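You operate a simulated robot arm through the tools that you are given. There is no shell and no other tool. Be economical: measure what you need, move in short steps, check, and stop when the job is done.

You run a simulated robot arm. Do the job below in one go: nothing can be reset, and whatever is moved stays where it is left.

JOB
Put about 80 grams of beans to soak in the sauce pot.
Fine: pour the water from the measuring cup over them, spill none, put cup and tub back and the red lid on the tub.

It is judged by the outcome, as a careful person would: the job done as asked, and still so three seconds after it is handed in. It fails if anything else is knocked over, pushed out of place, dropped, spilled or broken. Lids that push on must go on centred and level and be pressed home; caps that screw on are set level and turned clockwise until they are tight.

ROBOT AND FRAMES
A 7-joint arm with a two-finger parallel gripper, fixed in place. Base frame: the origin is at the foot of the arm, x ahead of it, y to its left, z up; the work surface is at about z = 870. Units: mm, degrees, N and s.
With the tool pointing down near the work surface it reaches from about 340 to 780 mm from the base axis. Its first joint turns from -166.0 to 166.0 degrees. Payload 3.91 kg.
The TCP is the grasp point between the finger pads, 30 mm short of the fingertips. In the tool frame z runs along the fingers and y along their closing line. Largest opening 110 mm; finger width 20, thickness 10; the body of the gripper, 48 by 112 mm, starts 55 mm behind the TCP.
Orientation is that of the tool frame in the base frame, as [roll, pitch, yaw] about the fixed x, y, z axes, in that order (R = Rz(yaw) Ry(pitch) Rx(roll)). With the fingers straight down and closing along the base's y, the tool's x points along the base's -x, its y along +y and its z along -z.

CONTROLS
- The arm moves only by the tool arm_command. Its argument "rows" is a list that holds one entry, the list of rows, each a list of 7 numbers: the shift along the base's x, y, z in cm, then the turn, a rotation vector about the base's x, y, z in degrees, then the opening, from 0 (shut) to 1 (fully open). In form: [[[x, y, z, rx, ry, rz, claw], ...]]. A call has 1 to 20 rows; each row shifts and turns the commanded pose from where the row before left it. Rows are played at 5 a second. More than 50 mm and 8.6 degrees between two rows, or a gripper value outside its range, and nothing of the call is played. A pose out of reach is approached as far as the arm can. The call stops where the force on the tool passes 40 N (or 10 N more than at its start, if that is more) or the arm is blocked; 0.2 s more then pass. Each finger travels about 153 mm/s and halts on what it meets, pressing with about 21 N; the grip force reading is that of the motor and also rises with nothing between the fingers. The clock runs only during rows and for 0.2 s after the last one: add rows that do not move to give the fingers time. The reply holds the time, the measured pose of the TCP, the force on the tool along the base axes, the opening and the grip force, in the units named above and with some noise, with the torque about the TCP (base axes, N m) and any sound that the robot's microphone picked up.
- Cameras (640 x 400 px; columns grow to the right, rows downward): "scene" is fixed at [397.1, -492, 1620.9]; the picture's right is [1.00, -0.04, 0.00], its down [-0.03, -0.72, -0.69] and it looks along [0.02, 0.69, -0.72] (base axes); focal length 231 px, centre (320, 200). "wrist" rides on the gripper at [77, 7, -114] in the tool frame; the picture's right is [-0.09, 1.00, 0.00], its down [-0.80, -0.07, -0.59] and it looks along [-0.59, -0.05, 0.80] (tool axes); focal length 270 px, centre (320, 200). There is no depth. A picture from a camera that has moved, and an enlarged one, comes with that camera's place and axes in the base frame and with its lens. The place of the scene camera against the robot may be out by one fixed shift of up to 18 mm in any direction.
- snapshot(camera): a new picture of that camera. It takes no simulated time.
- move_column(by): slides the trunk up (or, below 0, down) by that many mm; the arm rides with it, the base frame stays. It gives what a move gives, with no picture.
- zoom(camera, box): a new picture of the part [left, top, right, bottom] of that camera's present view, enlarged. It takes no simulated time.
- close_job(): hands the job in; it is judged then, once.

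Work in short steps. Places have to be worked out from the pictures, the camera data and where the tool is seen: move nearer, look again, correct. Check each grasp and each placing, and mend what went wrong. You have 120 turns and 64 pictures in all, those below and enlarged ones among them. Open the gripper and draw the arm clear of the work before you hand the job in, unless the task says otherwise; then end with one line.

The tools are called after ">>>" as a command line: name --argument value ..., lists and objects as JSON in quotes. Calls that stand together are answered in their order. arm_command: Moves the arm, as the interface text tells. Its arguments: {"type":"object","properties":{"rows":{"type":"array"}},"required":["rows"]} The other tools are called the same way: move_column (by) slides the trunk up or down; snapshot (camera) takes a picture; zoom (camera, box) takes an enlarged picture of a part of a camera's view; close_job () hands the job in.

At the start:

```text
clock: 0.0
tool_pos: [432.3, 222.8, 1291.4]
orientation: [-180.0, 0.0, -179.9]
wrist_force: [0.1, 0.6, -0.4]
wrist_torque: [-0.05, -0.03, -0.01]
finger_gap: 109.8
grasp_force: 0.1
trunk travel left (down, up): [-500.0, 110.0]
```

scene: 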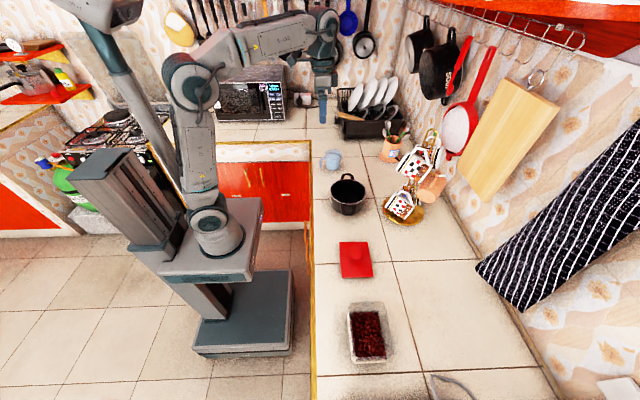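
wrist: 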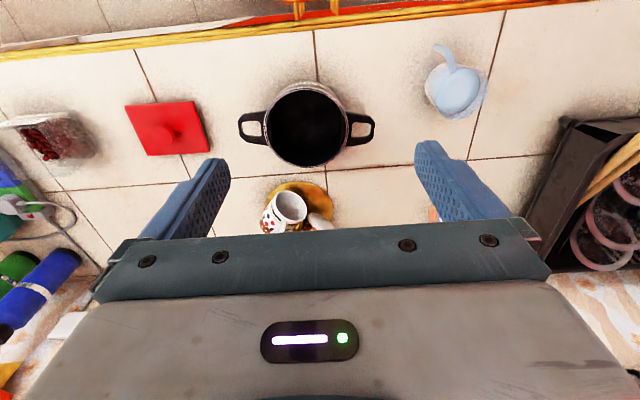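

I'll start with close views of the tub, lid, pot and cup to judge their shapes.

>>> zoom --camera "scene" --box '[310, 230, 430, 380]'

>>> zoom --camera "scene" --box '[300, 130, 460, 230]'

>>> zoom --camera "wrist" --box '[0, 20, 520, 240]'

```text
2.67 times, centred on (370, 305) of scene
camera zoom: at [397.1, -492.0, 1620.9], right [1.0, -0.04, 0.0], down [-0.03, -0.72, -0.69], along [0.02, 0.69, -0.72], focal length 616 px, centre (187, -80)
```

zoom: 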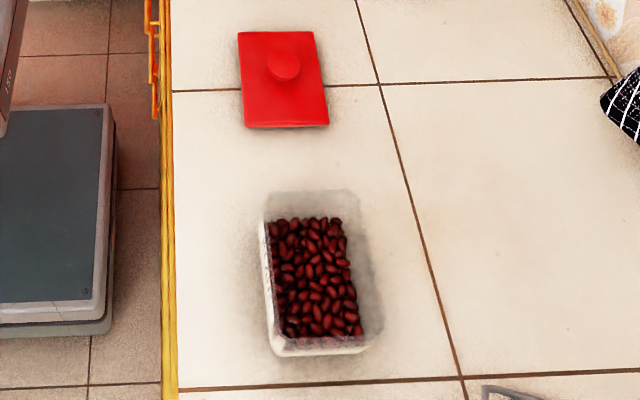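

```text
4.00 times, centred on (380, 180) of scene
camera zoom: at [397.1, -492.0, 1620.9], right [1.0, -0.04, 0.0], down [-0.03, -0.72, -0.69], along [0.02, 0.69, -0.72], focal length 924 px, centre (80, 280)
```

zoom: 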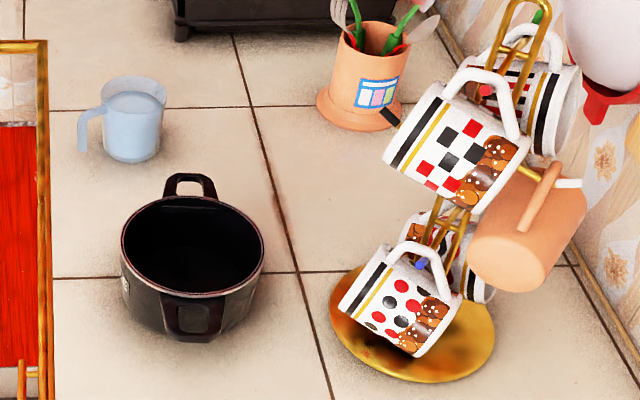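

```text
1.23 times, centred on (260, 130) of wrist
camera zoom: at [354.5, 231.1, 1406.0], right [0.09, 1.0, 0.0], down [0.8, -0.07, 0.59], along [0.59, -0.05, -0.8], focal length 333 px, centre (394, 286)
```

zoom: 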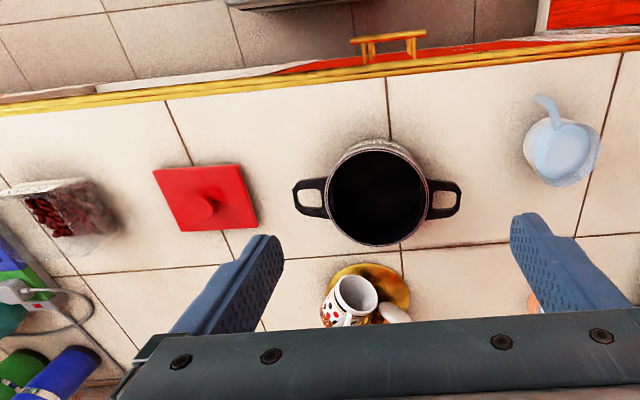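

Tub is judged near (530,-320), lid (538,-70), pot (536,194), cup (488,471). I move high over the counter toward the tub, turning the hand -90° about z so the fingers close along x.

>>> arm_command --rows '[[[0.5, -4.2, -0.5, 0, 0, -7.5, 1], [0.5, -4.2, -0.5, 0, 0, -7.5, 1], [0.5, -4.2, -0.5, 0, 0, -7.5, 1], [0.5, -4.2, -0.5, 0, 0, -7.5, 1], [0.5, -4.2, -0.5, 0, 0, -7.5, 1], [0.5, -4.2, -0.5, 0, 0, -7.5, 1], [0.5, -4.2, -0.5, 0, 0, -7.5, 1], [0.5, -4.2, -0.5, 0, 0, -7.5, 1], [0.5, -4.2, -0.5, 0, 0, -7.5, 1], [0.5, -4.2, -0.5, 0, 0, -7.5, 1], [0.5, -4.2, -0.5, 0, 0, -7.5, 1], [0.5, -4.2, -0.5, 0, 0, -7.5, 1], [0.5, 0, -0.5, 0, 0, 0, 1], [0.5, 0, -0.5, 0, 0, 0, 1]]]'

>>> snapshot --camera "wrist"

```text
clock: 3.0
tool_pos: [501.4, -280.3, 1222.0]
orientation: [-180.0, 0.0, 89.9]
wrist_force: [0.0, 0.5, 0.3]
wrist_torque: [-0.01, 0.01, 0.01]
finger_gap: 110.2
grasp_force: 0.0
trunk travel left (down, up): [-500.0, 110.0]
```

```text
58 pictures are left
camera wrist: at [508.1, -202.3, 1336.3], right [1.0, -0.09, 0.0], down [-0.07, -0.8, 0.59], along [-0.05, -0.59, -0.8], focal length 270 px, centre (320, 200)
```

wrist: 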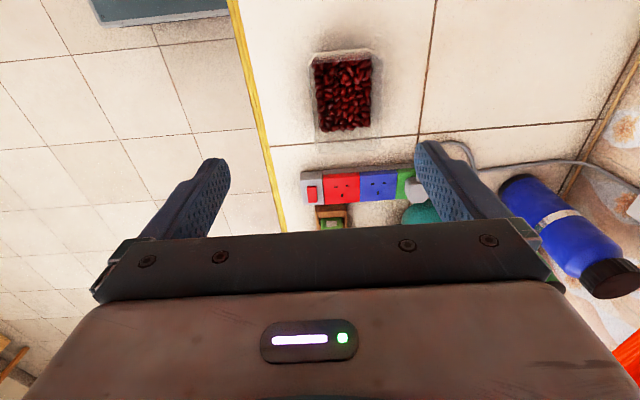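

The tub lies near (539,-324). I zoom in on it to measure the rim.

>>> zoom --camera "wrist" --box '[280, 30, 420, 150]'

```text
3.33 times, centred on (350, 90) of wrist
camera zoom: at [508.1, -202.3, 1336.3], right [1.0, -0.09, 0.0], down [-0.07, -0.8, 0.59], along [-0.05, -0.59, -0.8], focal length 901 px, centre (220, 567)
```

zoom: 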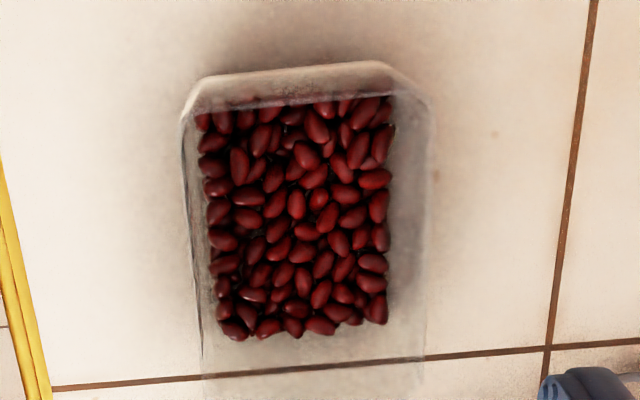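

The tub is open, maybe 100 mm wide at the rim. I go closer above it to get width and height by parallax.

>>> arm_command --rows '[[[1.2, -1.5, -4, 0, 0, 0, 1], [1.2, -1.5, -4, 0, 0, 0, 1], [1.2, -1.5, -4, 0, 0, 0, 1], [0, 0, -4, 0, 0, 0, 1]]]'

>>> snapshot --camera "wrist"

```text
clock: 4.0
tool_pos: [541.3, -325.9, 1061.6]
orientation: [180.0, 0.1, 89.9]
wrist_force: [-0.2, -0.1, 0.1]
wrist_torque: [0.0, -0.04, 0.01]
finger_gap: 109.9
grasp_force: 0.0
trunk travel left (down, up): [-500.0, 110.0]
```

```text
56 pictures are left
camera wrist: at [546.6, -247.2, 1175.6], right [1.0, -0.09, 0.0], down [-0.07, -0.8, 0.59], along [-0.05, -0.59, -0.8], focal length 270 px, centre (320, 200)
```

wrist: 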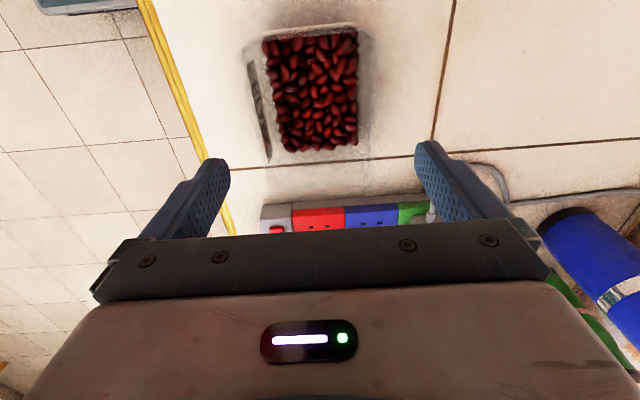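

>>> zoom --camera "wrist" --box '[220, 0, 420, 200]'

```text
2.00 times, centred on (320, 100) of wrist
camera zoom: at [546.6, -247.2, 1175.6], right [1.0, -0.09, 0.0], down [-0.07, -0.8, 0.59], along [-0.05, -0.59, -0.8], focal length 541 px, centre (320, 400)
```

zoom: 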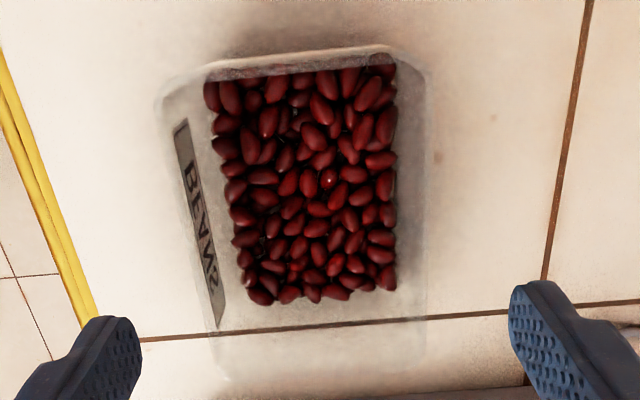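

Parallax puts the tub rim at z≈958, x 486–584, y −271…−386, so centre (535,−328). I align and descend until the fingertips are just above the rim, then look.

>>> arm_command --rows '[[[-0.6, -0.2, -3, 0, 0, 0, 1], [0, 0, -3, 0, 0, 0, 1], [0, 0, 0, 0, 0, 0, 1]]]'

>>> snapshot --camera "wrist"

>>> zoom --camera "scene" --box '[310, 260, 430, 380]'

```text
clock: 4.8
tool_pos: [534.1, -328.3, 1000.7]
orientation: [179.9, 0.0, 90.0]
wrist_force: [0.4, -0.1, -0.6]
wrist_torque: [0.05, -0.01, 0.01]
finger_gap: 110.2
grasp_force: 0.0
trunk travel left (down, up): [-500.0, 110.0]
```

```text
54 pictures are left
camera wrist: at [539.7, -249.9, 1115.3], right [1.0, -0.09, 0.0], down [-0.07, -0.8, 0.59], along [-0.05, -0.59, -0.8], focal length 270 px, centre (320, 200)
```

wrist: 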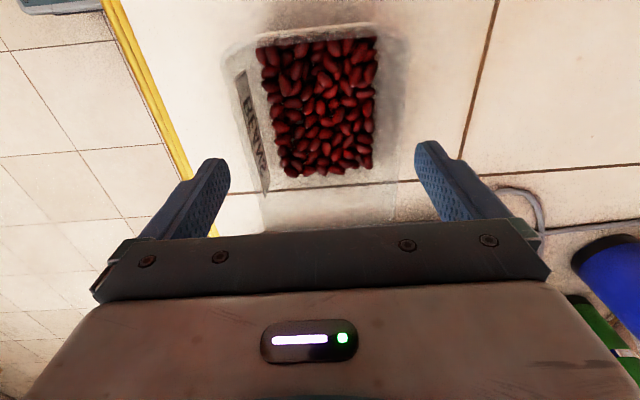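

```text
3.33 times, centred on (370, 320) of scene
camera zoom: at [397.1, -492.0, 1620.9], right [1.0, -0.04, 0.0], down [-0.03, -0.72, -0.69], along [0.02, 0.69, -0.72], focal length 770 px, centre (153, -200)
```

zoom: 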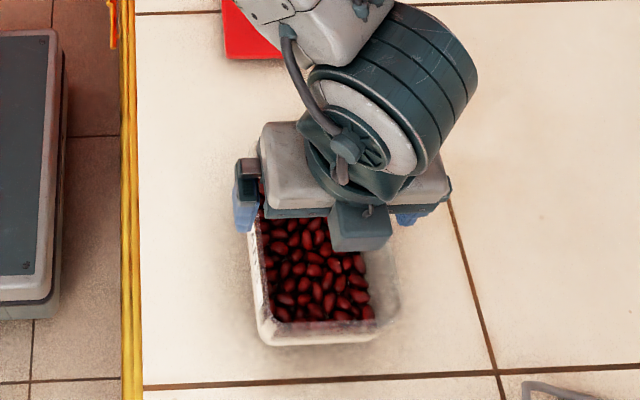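

Tub lies centred between the fingers. I descend to TCP z≈930, watching force.

>>> arm_command --rows '[[[0.1, 0, -1.5, 0, 0, 0, 1], [0, 0, -1.5, 0, 0, 0, 1], [0, 0, -1.5, 0, 0, 0, 1], [0, 0, -1.5, 0, 0, 0, 1], [0, 0, -1.0, 0, 0, 0, 1], [0, 0, 0, 0, 0, 0, 1]]]'

>>> snapshot --camera "wrist"

```text
clock: 6.2
tool_pos: [533.8, -328.2, 930.6]
orientation: [180.0, -0.1, 90.1]
wrist_force: [-0.8, 0.4, 0.3]
wrist_torque: [0.01, 0.02, 0.0]
finger_gap: 109.9
grasp_force: 0.0
trunk travel left (down, up): [-500.0, 110.0]
```

```text
52 pictures are left
camera wrist: at [539.6, -249.5, 1045.7], right [1.0, -0.09, 0.0], down [-0.07, -0.8, 0.59], along [-0.05, -0.59, -0.8], focal length 270 px, centre (320, 200)
```

wrist: 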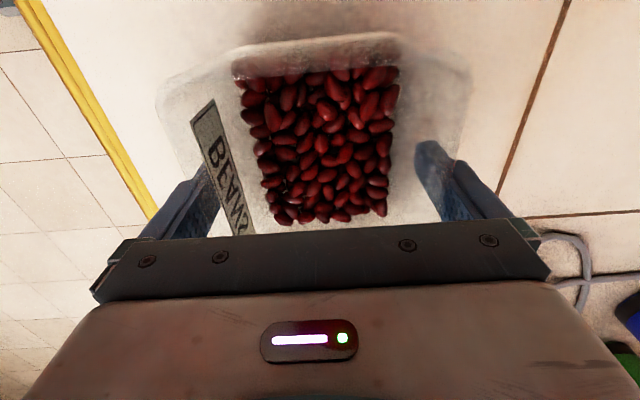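

Fingers straddle the tub walls cleanly. I close on it.

>>> arm_command --rows '[[[0, 0, 0, 0, 0, 0, 0.8], [0, 0, 0, 0, 0, 0, 0.5], [0, 0, 0, 0, 0, 0, 0], [0, 0, 0, 0, 0, 0, 0]]]'

```text
clock: 7.2
tool_pos: [533.4, -328.0, 931.4]
orientation: [-180.0, 0.0, 90.1]
wrist_force: [1.2, 0.5, 0.0]
wrist_torque: [-0.09, 0.07, 0.02]
finger_gap: 99.6
grasp_force: 20.4
trunk travel left (down, up): [-500.0, 110.0]
```

Gripped at 99.6 mm. I lift straight up and read the weight several times.

>>> arm_command --rows '[[[0, 0, 0.5, 0, 0, 0, 0], [0, 0, 1, 0, 0, 0, 0], [0, 0, 2, 0, 0, 0, 0], [0, 0, 2.5, 0, 0, 0, 0], [0, 0, 0, 0, 0, 0, 0], [0, 0, 0, 0, 0, 0, 0]]]'

>>> arm_command --rows '[[[0, 0, 0, 0, 0, 0, 0]]]'

>>> arm_command --rows '[[[0, 0, 0, 0, 0, 0, 0]]]'

>>> arm_command --rows '[[[0, 0, 0, 0, 0, 0, 0]]]'

>>> arm_command --rows '[[[0, 0, 0, 0, 0, 0, 0]]]'

>>> snapshot --camera "wrist"

```text
clock: 8.6
tool_pos: [532.8, -329.9, 990.8]
orientation: [-179.9, 0.0, 90.0]
wrist_force: [0.7, -0.3, -2.3]
wrist_torque: [-0.01, 0.02, 0.03]
finger_gap: 99.6
grasp_force: 21.2
trunk travel left (down, up): [-500.0, 110.0]
```

```text
clock: 9.0
tool_pos: [533.0, -328.3, 990.1]
orientation: [180.0, 0.0, 90.0]
wrist_force: [-0.2, 0.2, -2.6]
wrist_torque: [0.0, 0.0, 0.01]
finger_gap: 99.6
grasp_force: 21.4
trunk travel left (down, up): [-500.0, 110.0]
```

```text
clock: 9.4
tool_pos: [533.3, -328.2, 990.5]
orientation: [-179.9, 0.1, 90.0]
wrist_force: [-0.3, -0.1, -2.5]
wrist_torque: [0.0, -0.01, 0.01]
finger_gap: 99.8
grasp_force: 21.0
trunk travel left (down, up): [-500.0, 110.0]
```

```text
clock: 9.8
tool_pos: [532.9, -328.0, 990.6]
orientation: [180.0, 0.0, 90.0]
wrist_force: [0.1, -0.1, -2.3]
wrist_torque: [0.02, 0.02, 0.01]
finger_gap: 99.6
grasp_force: 21.0
trunk travel left (down, up): [-500.0, 110.0]
```

```text
clock: 10.2
tool_pos: [533.3, -328.4, 990.4]
orientation: [-180.0, 0.0, 90.1]
wrist_force: [-0.2, 0.2, -2.3]
wrist_torque: [0.03, 0.0, -0.01]
finger_gap: 99.5
grasp_force: 21.2
trunk travel left (down, up): [-500.0, 110.0]
```

```text
51 pictures are left
camera wrist: at [539.4, -250.6, 1104.9], right [1.0, -0.09, 0.0], down [-0.07, -0.8, 0.59], along [-0.05, -0.59, -0.8], focal length 270 px, centre (320, 200)
```

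wrist: 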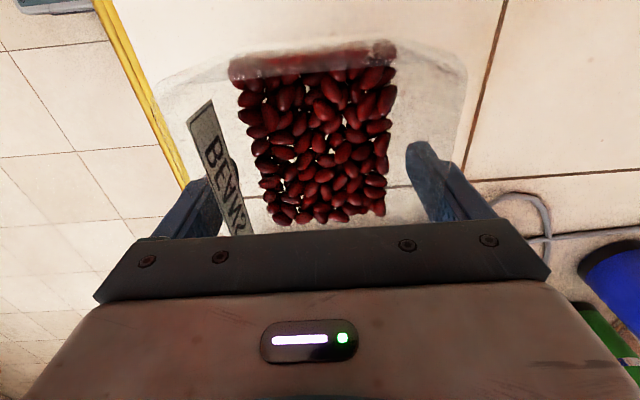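

Tub plus beans weigh about 2.4 N (≈245 g), reading noise ~0.13 N. Pot is judged at (528,193), rim z≈955. I carry the tub high and level towards the +y side of the pot.

>>> arm_command --rows '[[[0, 0, 2, 0, 0, 0, 0], [0, 1, 4, 0, 0, 0, 0], [0, 2.5, 4, 0, 0, 0, 0], [0, 4, 3, 0, 0, 0, 0], [0, 4.2, 3, 0, 0, 0, 0], [0, 4.2, 2, 0, 0, 0, 0], [0, 4.2, 0, 0, 0, 0, 0], [0, 4.2, 0, 0, 0, 0, 0], [0, 4.2, 0, 0, 0, 0, 0], [0, 4.2, 0, 0, 0, 0, 0], [0, 4.2, 0, 0, 0, 0, 0], [0, 4.2, 0, 0, 0, 0, 0], [0, 4.2, 0, 0, 0, 0, 0], [0, 4.2, 0, 0, 0, 0, 0], [0, 4.2, 0, 0, 0, 0, 0], [0, 3.5, 0, 0, 0, 0, 0], [0, 2, 0, 0, 0, 0, 0], [0, 0, 0, 0, 0, 0, 0]]]'

>>> snapshot --camera "wrist"

>>> snapshot --camera "scene"

```text
refused: row 5 steps farther than a row can; nothing moved
```

```text
50 pictures are left
camera wrist: at [539.4, -250.6, 1104.9], right [1.0, -0.09, 0.0], down [-0.07, -0.8, 0.59], along [-0.05, -0.59, -0.8], focal length 270 px, centre (320, 200)
```

wrist: 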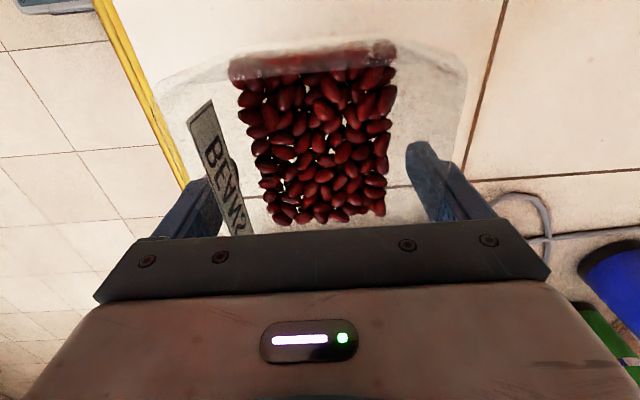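

```text
49 pictures are left
```

scene: 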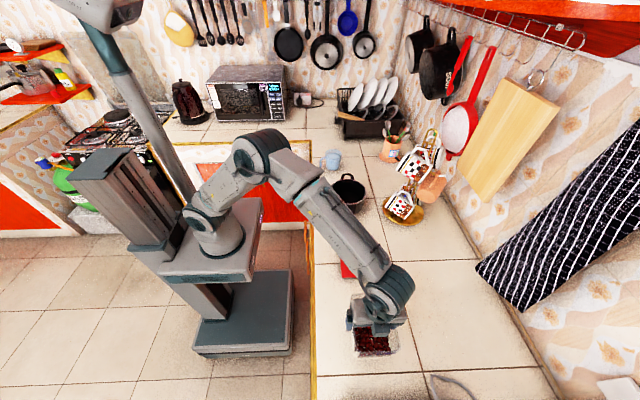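

A row was too long; I repeat with shorter steps.

>>> arm_command --rows '[[[0, 0, 2, 0, 0, 0, 0], [0, 1, 4, 0, 0, 0, 0], [0, 2, 4, 0, 0, 0, 0], [0, 3.5, 3, 0, 0, 0, 0], [0, 3.8, 2.5, 0, 0, 0, 0], [0, 4.2, 2, 0, 0, 0, 0], [0, 4.2, 0, 0, 0, 0, 0], [0, 4.2, 0, 0, 0, 0, 0], [0, 4.2, 0, 0, 0, 0, 0], [0, 4.2, 0, 0, 0, 0, 0], [0, 4.2, 0, 0, 0, 0, 0], [0, 4.2, 0, 0, 0, 0, 0], [0, 4.2, 0, 0, 0, 0, 0], [0, 4.2, 0, 0, 0, 0, 0], [0, 4.2, 0, 0, 0, 0, 0], [0, 4, 0, 0, 0, 0, 0], [0, 2.5, 0, 0, 0, 0, 0], [0, 0, 0, 0, 0, 0, 0]]]'

>>> snapshot --camera "wrist"

```text
clock: 14.0
tool_pos: [531.5, 259.9, 1166.2]
orientation: [180.0, 0.0, 89.9]
wrist_force: [-0.6, -0.2, -2.3]
wrist_torque: [-0.02, 0.02, 0.02]
finger_gap: 99.7
grasp_force: 21.2
trunk travel left (down, up): [-500.0, 110.0]
```

```text
48 pictures are left
camera wrist: at [538.0, 337.5, 1279.7], right [1.0, -0.09, 0.0], down [-0.07, -0.8, 0.59], along [-0.05, -0.59, -0.8], focal length 270 px, centre (320, 200)
```

wrist: 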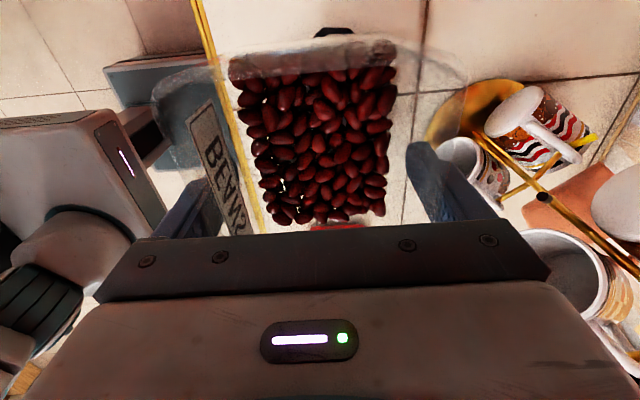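

Tub is beside/over the pot. I begin the tilt (about +x) high up to 48°, checking that the arm follows.

>>> arm_command --rows '[[[0, 0, 0, 6, 0, 0, 0], [0, 0, 0, 6, 0, 0, 0], [0, 0, 0, 6, 0, 0, 0], [0, 0, 0, 6, 0, 0, 0], [0, 0, 0, 6, 0, 0, 0], [0, 0, 0, 5, 0, 0, 0], [0, 0, 0, 5, 0, 0, 0], [0, 0, 0, 0, 0, 0, 0]]]'

>>> snapshot --camera "wrist"

>>> snapshot --camera "scene"

```text
clock: 15.8
tool_pos: [534.6, 260.5, 1165.8]
orientation: [180.0, -40.2, 89.9]
wrist_force: [0.1, -0.5, -2.1]
wrist_torque: [-0.05, 0.0, 0.0]
finger_gap: 99.4
grasp_force: 21.1
trunk travel left (down, up): [-500.0, 110.0]
```

```text
47 pictures are left
camera wrist: at [539.7, 245.9, 1303.4], right [1.0, -0.07, -0.06], down [-0.07, -1.0, -0.06], along [-0.05, 0.06, -1.0], focal length 270 px, centre (320, 200)
```

wrist: 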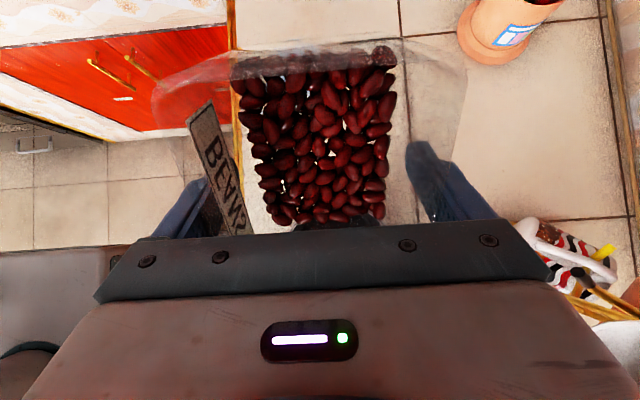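

```text
46 pictures are left
```

scene: 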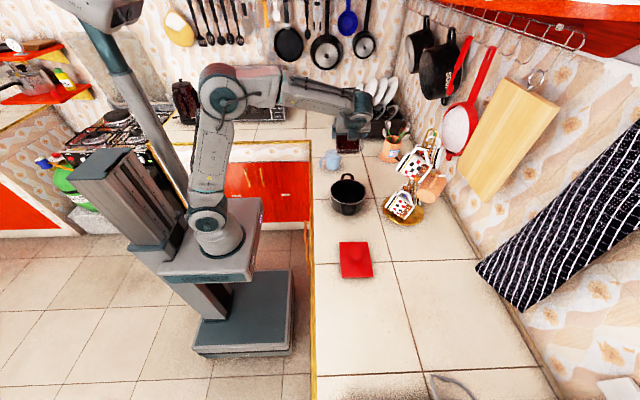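

Arm follows and the beans have not shifted at 40°. I lower to TCP z≈1065 with y≈250, tilt to 58°, and look.

>>> arm_command --rows '[[[0, 0, -3, 0, 0, 0, 0], [0, -0.5, -3, 0, 0, 0, 0], [0, -0.5, -2.5, 0, 0, 0, 0], [0, 0, -1.5, 0, 0, 0, 0], [0, 0, 0, 5, 0, 0, 0], [0, 0, 0, 5, 0, 0, 0], [0, 0, 0, 4, 0, 0, 0], [0, 0, 0, 4, 0, 0, 0], [0, 0, 0, 0, 0, 0, 0]]]'

>>> zoom --camera "scene" --box '[300, 110, 420, 230]'

>>> zoom --camera "wrist" --box '[130, 0, 510, 260]'

```text
clock: 17.8
tool_pos: [533.8, 249.8, 1066.9]
orientation: [180.0, -58.0, 89.9]
wrist_force: [0.6, 0.3, -2.9]
wrist_torque: [-0.07, 0.0, 0.01]
finger_gap: 99.4
grasp_force: 20.9
trunk travel left (down, up): [-500.0, 110.0]
```

```text
3.33 times, centred on (360, 170) of scene
camera zoom: at [397.1, -492.0, 1620.9], right [1.0, -0.04, 0.0], down [-0.03, -0.72, -0.69], along [0.02, 0.69, -0.72], focal length 770 px, centre (187, 300)
```

zoom: 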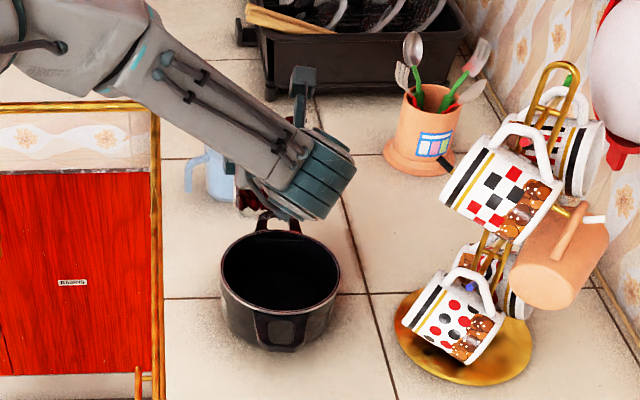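

```text
1.54 times, centred on (320, 130) of wrist
camera zoom: at [539.8, 194.9, 1192.0], right [1.0, -0.05, -0.07], down [-0.07, -0.93, -0.36], along [-0.05, 0.37, -0.93], focal length 416 px, centre (320, 308)
```

zoom: 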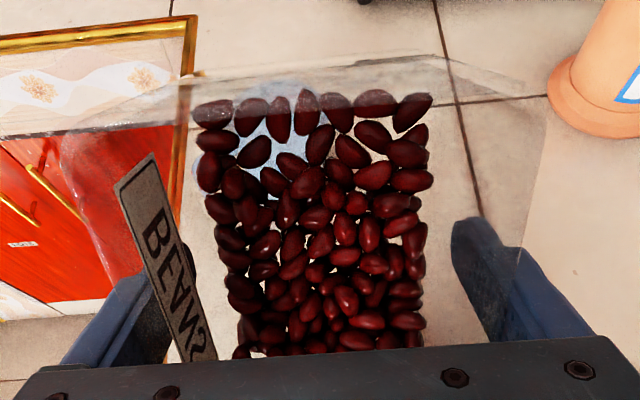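

Beans begin to slide at 58°. The lip is over the pot. I tilt on slowly with pauses, reading weight.

>>> arm_command --rows '[[[0, 0, 0, 3, 0, 0, 0], [0, 0, 0, 3, 0, 0, 0], [0, 0, 0, 3, 0, 0, 0], [0, 0, 0, 0, 0, 0, 0], [0, 0, 0, 0, 0, 0, 0]]]'

>>> arm_command --rows '[[[0, 0, 0, 2, 0, 0, 0], [0, 0, 0, 2, 0, 0, 0], [0, 0, 0, 0, 0, 0, 0], [0, 0, 0, 0, 0, 0, 0]]]'

>>> zoom --camera "wrist" --box '[130, 0, 510, 260]'

```text
clock: 19.0
tool_pos: [533.1, 250.1, 1066.0]
orientation: [-179.9, -67.0, 89.9]
wrist_force: [-0.3, 1.1, -2.3]
wrist_torque: [-0.1, 0.01, -0.01]
finger_gap: 99.4
grasp_force: 21.5
trunk travel left (down, up): [-500.0, 110.0]
```

```text
clock: 20.0
tool_pos: [533.3, 249.3, 1066.1]
orientation: [-180.0, -71.0, 90.0]
wrist_force: [1.1, -0.3, -2.7]
wrist_torque: [-0.12, 0.01, 0.0]
finger_gap: 99.6
grasp_force: 20.8
trunk travel left (down, up): [-500.0, 110.0]
```

```text
1.54 times, centred on (320, 130) of wrist
camera zoom: at [539.3, 167.9, 1176.4], right [1.0, -0.03, -0.08], down [-0.07, -0.82, -0.56], along [-0.05, 0.57, -0.82], focal length 416 px, centre (320, 308)
```

zoom: 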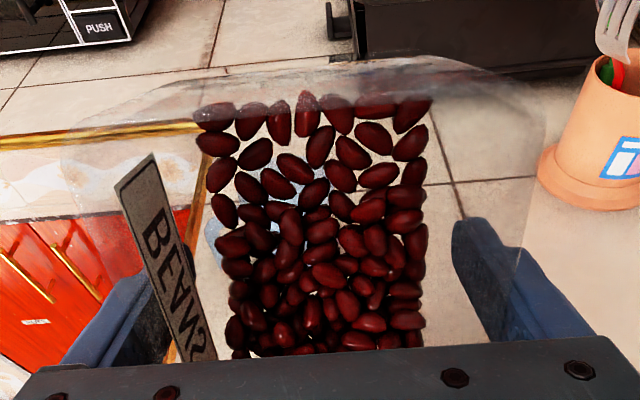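

Beans are migrating, none out yet. I continue in small steps.

>>> arm_command --rows '[[[0, 0, 0, 2, 0, 0, 0], [0, 0, 0, 2, 0, 0, 0], [0, 0, 0, 0, 0, 0, 0], [0, 0, 0, 0, 0, 0, 0]]]'

>>> arm_command --rows '[[[0, 0, 0, 2, 0, 0, 0], [0, -0.2, 0, 2, 0, 0, 0], [0, 0, 0, 0, 0, 0, 0], [0, 0, 0, 0, 0, 0, 0]]]'

>>> zoom --camera "wrist" --box '[130, 0, 510, 260]'

>>> zoom --camera "scene" --box '[300, 110, 420, 230]'

```text
clock: 21.0
tool_pos: [532.6, 250.1, 1066.8]
orientation: [-179.9, -75.0, 89.9]
wrist_force: [-0.2, 0.1, -2.4]
wrist_torque: [-0.09, 0.0, 0.02]
finger_gap: 99.6
grasp_force: 20.9
trunk travel left (down, up): [-500.0, 110.0]
```

```text
clock: 22.0
tool_pos: [532.3, 248.5, 1067.9]
orientation: [-179.9, -79.1, 89.9]
wrist_force: [0.2, 0.2, -1.4]
wrist_torque: [-0.08, -0.02, 0.03]
finger_gap: 99.4
grasp_force: 20.9
trunk travel left (down, up): [-500.0, 110.0]
```

```text
1.54 times, centred on (320, 130) of wrist
camera zoom: at [539.6, 151.5, 1164.2], right [1.0, -0.02, -0.09], down [-0.07, -0.74, -0.67], along [-0.05, 0.68, -0.73], focal length 416 px, centre (320, 308)
```

zoom: 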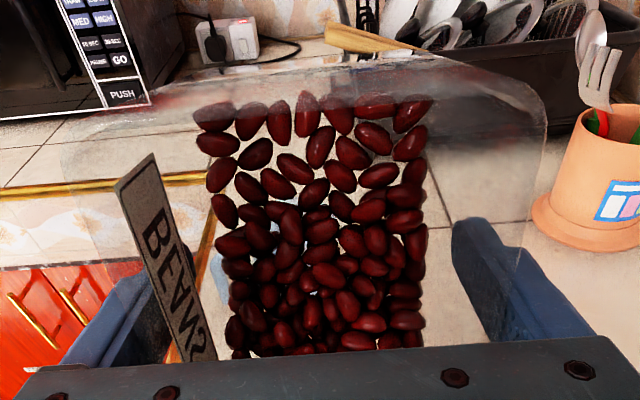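

```text
3.33 times, centred on (360, 170) of scene
camera zoom: at [397.1, -492.0, 1620.9], right [1.0, -0.04, 0.0], down [-0.03, -0.72, -0.69], along [0.02, 0.69, -0.72], focal length 770 px, centre (187, 300)
```

zoom: 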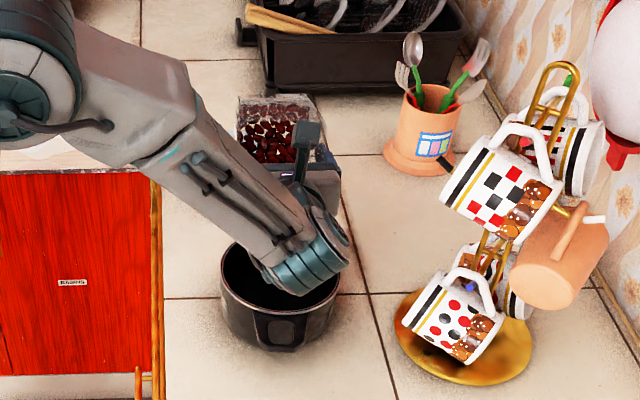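

Force dropped to about -1.4 N; I re-read the weight to see whether that's real.

>>> arm_command --rows '[[[0, 0, 0, -4, 0, 0, 0], [0, 0, 0, -4, 0, 0, 0], [0, 0, 0, 0, 0, 0, 0]]]'

>>> arm_command --rows '[[[0, 0, 0, 0, 0, 0, 0]]]'

>>> arm_command --rows '[[[0, 0, 0, 0, 0, 0, 0]]]'

>>> arm_command --rows '[[[0, 0, 0, 0, 0, 0, 0]]]'

>>> arm_command --rows '[[[0, 0, 0, 0, 0, 0, 0]]]'

>>> arm_command --rows '[[[0, 0, 0, 0, 0, 0, 0]]]'

```text
clock: 22.8
tool_pos: [534.9, 247.5, 1065.4]
orientation: [179.9, -71.0, 89.9]
wrist_force: [-0.3, 0.4, -2.7]
wrist_torque: [-0.06, 0.01, -0.03]
finger_gap: 99.8
grasp_force: 21.2
trunk travel left (down, up): [-500.0, 110.0]
```

```text
clock: 23.2
tool_pos: [534.2, 247.9, 1066.2]
orientation: [-179.9, -70.9, 89.9]
wrist_force: [-0.1, -0.4, -3.1]
wrist_torque: [-0.08, 0.03, 0.01]
finger_gap: 99.6
grasp_force: 20.9
trunk travel left (down, up): [-500.0, 110.0]
```

```text
clock: 23.6
tool_pos: [532.8, 247.2, 1066.5]
orientation: [-179.9, -71.0, 89.9]
wrist_force: [-0.8, 0.3, -1.9]
wrist_torque: [-0.08, 0.0, 0.01]
finger_gap: 99.6
grasp_force: 21.2
trunk travel left (down, up): [-500.0, 110.0]
```

```text
clock: 24.0
tool_pos: [533.2, 248.4, 1067.5]
orientation: [-179.9, -71.1, 89.9]
wrist_force: [-0.2, 0.1, -2.1]
wrist_torque: [-0.05, -0.03, -0.01]
finger_gap: 99.8
grasp_force: 20.7
trunk travel left (down, up): [-500.0, 110.0]
```

```text
clock: 24.4
tool_pos: [534.0, 247.5, 1066.6]
orientation: [-179.9, -71.0, 89.9]
wrist_force: [0.2, 0.5, -1.9]
wrist_torque: [-0.04, 0.03, 0.03]
finger_gap: 99.9
grasp_force: 21.3
trunk travel left (down, up): [-500.0, 110.0]
```

```text
clock: 24.8
tool_pos: [533.8, 247.8, 1067.3]
orientation: [-179.9, -71.0, 89.9]
wrist_force: [0.2, 0.2, -3.0]
wrist_torque: [-0.07, -0.02, -0.01]
finger_gap: 99.6
grasp_force: 21.3
trunk travel left (down, up): [-500.0, 110.0]
```

Averages ≈2.45 N, so little or nothing has left; noise is ~0.5 N per reading. I tilt further in steps.

>>> arm_command --rows '[[[0, 0, 0, 4, 0, 0, 0], [0, 0, 0, 4, 0, 0, 0], [0, -0.2, 0, 2, 0, 0, 0], [0, -0.2, 0, 2, 0, 0, 0], [0, 0, 0, 0, 0, 0, 0], [0, 0, 0, 0, 0, 0, 0]]]'

>>> zoom --camera "scene" --box '[300, 110, 420, 230]'

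>>> arm_command --rows '[[[0, -0.2, 0, 2, 0, 0, 0], [0, -0.2, 0, 2, 0, 0, 0], [0, 0, 0, 0, 0, 0, 0], [0, 0, 0, 0, 0, 0, 0]]]'

>>> zoom --camera "wrist" --box '[130, 0, 510, 260]'

```text
clock: 26.2
tool_pos: [534.4, 243.9, 1066.8]
orientation: [-179.8, -83.0, 89.8]
wrist_force: [-0.3, -0.8, -2.0]
wrist_torque: [-0.11, -0.02, 0.0]
finger_gap: 99.3
grasp_force: 21.0
trunk travel left (down, up): [-500.0, 110.0]
```

```text
3.33 times, centred on (360, 170) of scene
camera zoom: at [397.1, -492.0, 1620.9], right [1.0, -0.04, 0.0], down [-0.03, -0.72, -0.69], along [0.02, 0.69, -0.72], focal length 770 px, centre (187, 300)
```

zoom: 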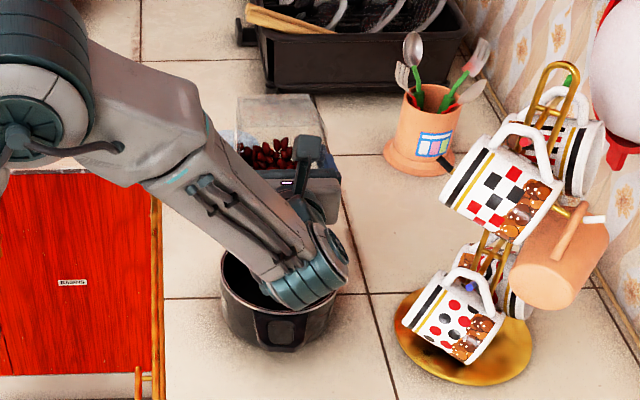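

```text
clock: 27.2
tool_pos: [533.3, 240.7, 1066.5]
orientation: [-179.5, -87.0, 89.5]
wrist_force: [-0.1, -0.3, -3.0]
wrist_torque: [-0.07, 0.0, 0.01]
finger_gap: 99.7
grasp_force: 21.5
trunk travel left (down, up): [-500.0, 110.0]
```

```text
1.54 times, centred on (320, 130) of wrist
camera zoom: at [539.3, 131.0, 1149.6], right [1.0, 0.0, -0.09], down [-0.07, -0.64, -0.77], along [-0.05, 0.77, -0.63], focal length 416 px, centre (320, 308)
```

zoom: 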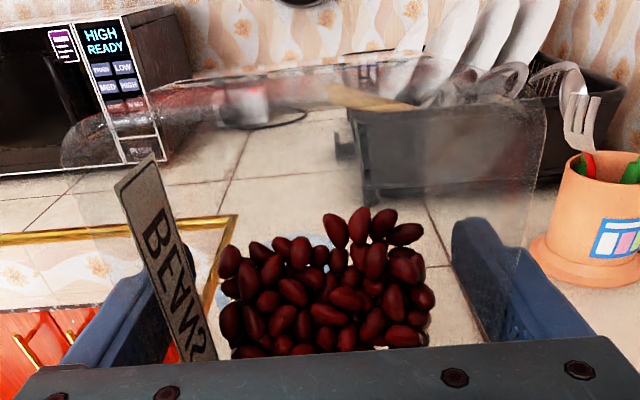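

The beans have slid onto the end wall; the next few degrees should start the flow. I go on in 3° steps, watching for sound and weight.

>>> arm_command --rows '[[[0, -0.2, 0, 1.5, 0, 0, 0], [0, -0.2, 0, 1.5, 0, 0, 0], [0, 0, 0, 0, 0, 0, 0], [0, 0, 0, 0, 0, 0, 0]]]'

>>> arm_command --rows '[[[0, -0.2, 0, 1.5, 0, 0, 0], [0, -0.2, 0, 1.5, 0, 0, 0], [0, 0, 0, 0, 0, 0, 0], [0, 0, 0, 0, 0, 0, 0]]]'

>>> zoom --camera "wrist" --box '[130, 0, 510, 260]'

>>> zoom --camera "scene" --box '[320, 130, 400, 220]'

```text
clock: 28.2
tool_pos: [532.8, 236.9, 1066.7]
orientation: [80.9, -90.0, -170.9]
wrist_force: [0.0, 0.0, -3.5]
wrist_torque: [-0.12, 0.0, -0.01]
finger_gap: 99.7
grasp_force: 20.6
trunk travel left (down, up): [-500.0, 110.0]
```

```text
clock: 29.2
tool_pos: [534.3, 231.9, 1065.4]
orientation: [-0.5, -87.0, -89.5]
wrist_force: [0.4, 0.7, -3.0]
wrist_torque: [-0.07, -0.01, 0.02]
finger_gap: 99.2
grasp_force: 20.7
trunk travel left (down, up): [-500.0, 110.0]
```

```text
1.54 times, centred on (320, 130) of wrist
camera zoom: at [539.3, 114.5, 1137.0], right [1.0, 0.0, -0.09], down [-0.07, -0.55, -0.83], along [-0.05, 0.83, -0.55], focal length 416 px, centre (320, 308)
```

zoom: 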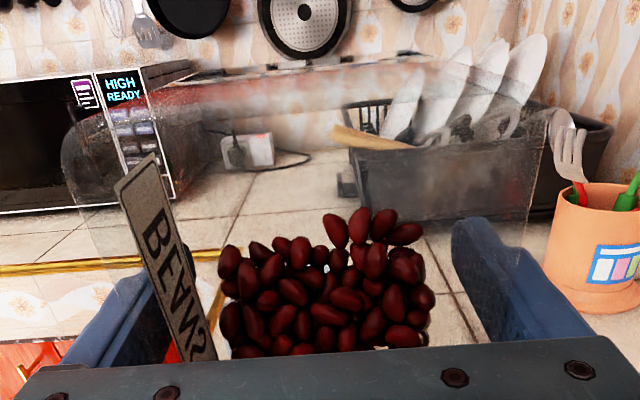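

```text
4.44 times, centred on (360, 175) of scene
camera zoom: at [397.1, -492.0, 1620.9], right [1.0, -0.04, 0.0], down [-0.03, -0.72, -0.69], along [0.02, 0.69, -0.72], focal length 1026 px, centre (142, 311)
```

zoom: 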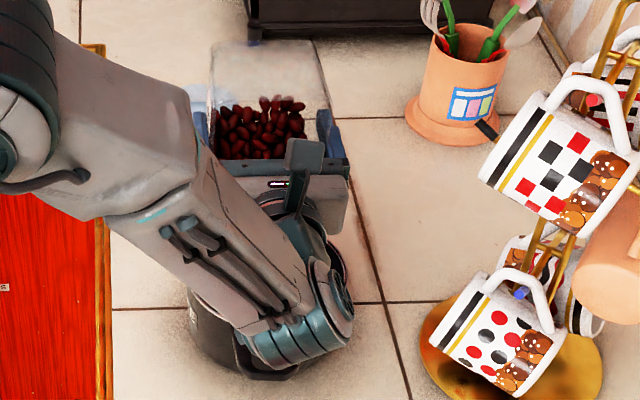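

At 93° the pile holds still with no loss. Continue in 3° steps.

>>> arm_command --rows '[[[0, -0.1, 0, 1.5, 0, 0, 0], [0, -0.1, 0, 1.5, 0, 0, 0], [0, 0, 0, 0, 0, 0, 0], [0, 0, 0, 0, 0, 0, 0]]]'

>>> arm_command --rows '[[[0, -0.1, 0, 1.5, 0, 0, 0], [0, -0.1, 0, 1.5, 0, 0, 0], [0, 0, 0, 0, 0, 0, 0], [0, 0, 0, 0, 0, 0, 0]]]'

>>> zoom --camera "wrist" --box '[130, 0, 510, 260]'

```text
clock: 30.2
tool_pos: [533.2, 230.3, 1066.0]
orientation: [-0.2, -84.0, -89.8]
wrist_force: [0.1, -0.3, -2.1]
wrist_torque: [-0.1, 0.01, 0.01]
finger_gap: 99.8
grasp_force: 20.9
trunk travel left (down, up): [-500.0, 110.0]
```

```text
clock: 31.2
tool_pos: [534.5, 228.6, 1066.6]
orientation: [-0.1, -81.0, -89.9]
wrist_force: [0.3, -0.1, -1.7]
wrist_torque: [-0.06, 0.02, -0.03]
finger_gap: 99.5
grasp_force: 20.6
trunk travel left (down, up): [-500.0, 110.0]
```

```text
1.54 times, centred on (320, 130) of wrist
camera zoom: at [539.8, 103.6, 1124.5], right [1.0, 0.01, -0.09], down [-0.07, -0.46, -0.88], along [-0.05, 0.89, -0.46], focal length 416 px, centre (320, 308)
```

zoom: 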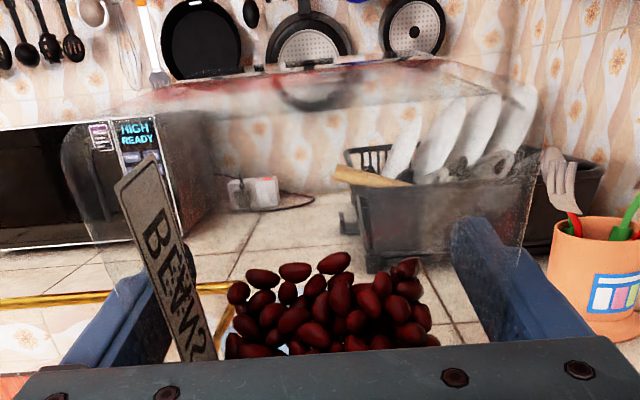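

The pile has shifted. I take a batch of weight readings.

>>> arm_command --rows '[[[0, 0, 0, 0, 0, 0, 0]]]'

>>> arm_command --rows '[[[0, 0, 0, 0, 0, 0, 0]]]'

>>> arm_command --rows '[[[0, 0, 0, 0, 0, 0, 0]]]'

>>> arm_command --rows '[[[0, 0, 0, 0, 0, 0, 0]]]'

>>> arm_command --rows '[[[0, 0, 0, 0, 0, 0, 0]]]'

>>> arm_command --rows '[[[0, 0, 0, 0, 0, 0, 0]]]'

>>> arm_command --rows '[[[0, 0, 0, 0, 0, 0, 0]]]'

>>> arm_command --rows '[[[0, 0, 0, 0, 0, 0, 0]]]'

```text
clock: 31.6
tool_pos: [535.0, 227.9, 1067.1]
orientation: [-0.1, -80.9, -89.9]
wrist_force: [0.0, 0.5, -2.4]
wrist_torque: [-0.08, 0.0, -0.01]
finger_gap: 99.3
grasp_force: 21.3
trunk travel left (down, up): [-500.0, 110.0]
```

```text
clock: 32.0
tool_pos: [534.7, 227.0, 1067.1]
orientation: [0.0, -81.0, -89.9]
wrist_force: [-0.1, -0.1, -1.6]
wrist_torque: [-0.05, -0.01, 0.0]
finger_gap: 99.6
grasp_force: 21.4
trunk travel left (down, up): [-500.0, 110.0]
```

```text
clock: 32.4
tool_pos: [533.5, 226.5, 1067.5]
orientation: [-0.2, -81.0, -89.9]
wrist_force: [-0.1, -0.4, -2.7]
wrist_torque: [-0.08, 0.01, 0.02]
finger_gap: 99.5
grasp_force: 20.7
trunk travel left (down, up): [-500.0, 110.0]
```

```text
clock: 32.8
tool_pos: [533.5, 228.6, 1066.5]
orientation: [-0.1, -81.0, -89.8]
wrist_force: [0.9, 0.6, -2.9]
wrist_torque: [-0.09, -0.04, -0.01]
finger_gap: 99.7
grasp_force: 20.9
trunk travel left (down, up): [-500.0, 110.0]
```

```text
clock: 33.2
tool_pos: [534.0, 228.4, 1066.5]
orientation: [-0.1, -81.0, -89.9]
wrist_force: [0.4, 0.2, -2.5]
wrist_torque: [-0.1, 0.01, 0.01]
finger_gap: 99.6
grasp_force: 21.3
trunk travel left (down, up): [-500.0, 110.0]
```

```text
clock: 33.6
tool_pos: [533.3, 227.1, 1066.5]
orientation: [-0.1, -81.0, -89.9]
wrist_force: [0.1, 0.6, -2.1]
wrist_torque: [-0.04, 0.01, 0.03]
finger_gap: 99.6
grasp_force: 21.2
trunk travel left (down, up): [-500.0, 110.0]
```

```text
clock: 34.0
tool_pos: [533.6, 228.4, 1066.5]
orientation: [-0.2, -81.0, -90.1]
wrist_force: [0.2, 0.1, -2.4]
wrist_torque: [-0.06, 0.01, -0.01]
finger_gap: 99.9
grasp_force: 20.9
trunk travel left (down, up): [-500.0, 110.0]
```

```text
clock: 34.4
tool_pos: [531.2, 227.1, 1066.9]
orientation: [-0.1, -80.9, -89.9]
wrist_force: [0.0, -0.7, -1.9]
wrist_torque: [-0.06, 0.0, -0.01]
finger_gap: 99.6
grasp_force: 20.6
trunk travel left (down, up): [-500.0, 110.0]
```

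Mean ≈2.3 N — maybe 10 g out. I go to 103° and re-weigh.

>>> arm_command --rows '[[[0, -0.1, 0, 1.5, 0, 0, 0], [0, -0.1, 0, 1.5, 0, 0, 0], [0, 0, 0, 1, 0, 0, 0], [0, 0, 0, 0, 0, 0, 0], [0, 0, 0, 0, 0, 0, 0]]]'

>>> arm_command --rows '[[[0, 0, 0, 0, 0, 0, 0]]]'

>>> arm_command --rows '[[[0, 0, 0, 0, 0, 0, 0]]]'

>>> arm_command --rows '[[[0, 0, 0, 0, 0, 0, 0]]]'

>>> arm_command --rows '[[[0, 0, 0, 0, 0, 0, 0]]]'

>>> arm_command --rows '[[[0, 0, 0, 0, 0, 0, 0]]]'

>>> arm_command --rows '[[[0, 0, 0, 0, 0, 0, 0]]]'

>>> zoom --camera "wrist" --box '[130, 0, 510, 260]'

```text
clock: 35.6
tool_pos: [533.1, 226.0, 1066.8]
orientation: [-0.1, -77.0, -90.1]
wrist_force: [0.1, 0.1, -2.8]
wrist_torque: [-0.08, 0.01, 0.01]
finger_gap: 99.3
grasp_force: 21.4
trunk travel left (down, up): [-500.0, 110.0]
```

```text
clock: 36.0
tool_pos: [532.9, 225.1, 1066.3]
orientation: [-0.1, -77.0, -89.9]
wrist_force: [-0.8, 0.1, -1.1]
wrist_torque: [-0.07, -0.02, 0.0]
finger_gap: 99.6
grasp_force: 21.2
trunk travel left (down, up): [-500.0, 110.0]
```

```text
clock: 36.4
tool_pos: [535.0, 225.7, 1066.2]
orientation: [-0.1, -76.9, -89.9]
wrist_force: [-0.2, 0.6, -2.0]
wrist_torque: [-0.05, 0.01, 0.01]
finger_gap: 99.5
grasp_force: 20.7
trunk travel left (down, up): [-500.0, 110.0]
```

```text
clock: 36.8
tool_pos: [534.6, 225.9, 1067.6]
orientation: [-0.1, -77.0, -90.0]
wrist_force: [-0.7, -0.6, -2.7]
wrist_torque: [-0.08, -0.04, 0.0]
finger_gap: 99.9
grasp_force: 20.9
trunk travel left (down, up): [-500.0, 110.0]
```

```text
clock: 37.2
tool_pos: [533.0, 224.9, 1067.4]
orientation: [-0.2, -77.1, -89.9]
wrist_force: [0.9, 0.5, -3.1]
wrist_torque: [-0.06, 0.02, -0.03]
finger_gap: 99.8
grasp_force: 21.2
trunk travel left (down, up): [-500.0, 110.0]
```

```text
clock: 37.6
tool_pos: [534.0, 226.8, 1066.5]
orientation: [-0.1, -76.9, -89.9]
wrist_force: [-0.5, 0.5, -2.3]
wrist_torque: [-0.09, 0.03, 0.0]
finger_gap: 99.6
grasp_force: 21.4
trunk travel left (down, up): [-500.0, 110.0]
```

```text
clock: 38.0
tool_pos: [533.1, 226.3, 1067.5]
orientation: [-0.2, -77.1, -90.0]
wrist_force: [-0.7, 0.0, -2.3]
wrist_torque: [-0.08, -0.02, -0.01]
finger_gap: 99.7
grasp_force: 20.9
trunk travel left (down, up): [-500.0, 110.0]
```

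```text
1.54 times, centred on (320, 130) of wrist
camera zoom: at [539.7, 98.1, 1115.9], right [1.0, 0.02, -0.09], down [-0.07, -0.4, -0.91], along [-0.05, 0.92, -0.4], focal length 416 px, centre (320, 308)
```

zoom: 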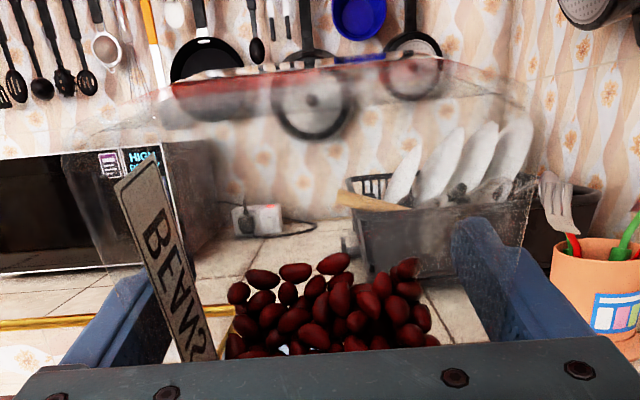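

No change at 103°. To avoid an avalanche, I use a short pulse to 110° and back, then check.

>>> arm_command --rows '[[[0, 0, 0, 3.5, 0, 0, 0], [0, 0, 0, 3.5, 0, 0, 0], [0, 0, 0, -5, 0, 0, 0], [0, 0, 0, -5, 0, 0, 0], [0, 0, 0, 0, 0, 0, 0]]]'

>>> arm_command --rows '[[[0, 0, 0, 0, 0, 0, 0]]]'

>>> arm_command --rows '[[[0, 0, 0, 0, 0, 0, 0]]]'

>>> zoom --camera "wrist" --box '[130, 0, 510, 260]'

```text
clock: 39.2
tool_pos: [534.1, 225.6, 1067.9]
orientation: [0.0, -80.2, -89.9]
wrist_force: [-0.5, 0.4, -2.3]
wrist_torque: [-0.09, 0.01, 0.0]
finger_gap: 99.5
grasp_force: 20.6
trunk travel left (down, up): [-500.0, 110.0]
```

```text
clock: 39.6
tool_pos: [533.8, 227.3, 1067.7]
orientation: [-0.2, -80.0, -89.9]
wrist_force: [-0.1, 0.1, -1.7]
wrist_torque: [-0.09, 0.01, 0.01]
finger_gap: 99.5
grasp_force: 21.0
trunk travel left (down, up): [-500.0, 110.0]
```

```text
clock: 40.0
tool_pos: [533.6, 226.7, 1067.2]
orientation: [-0.1, -80.0, -89.9]
wrist_force: [0.3, -0.1, -1.7]
wrist_torque: [-0.06, 0.04, -0.01]
finger_gap: 99.3
grasp_force: 20.8
trunk travel left (down, up): [-500.0, 110.0]
```

```text
1.54 times, centred on (320, 130) of wrist
camera zoom: at [539.4, 101.0, 1122.9], right [1.0, 0.02, -0.09], down [-0.07, -0.45, -0.89], along [-0.05, 0.89, -0.44], focal length 416 px, centre (320, 308)
```

zoom: 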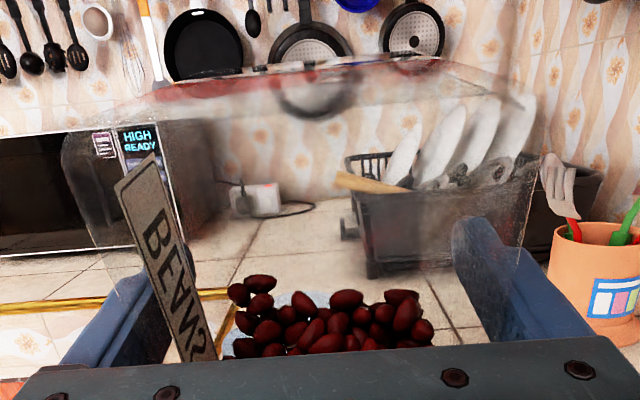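

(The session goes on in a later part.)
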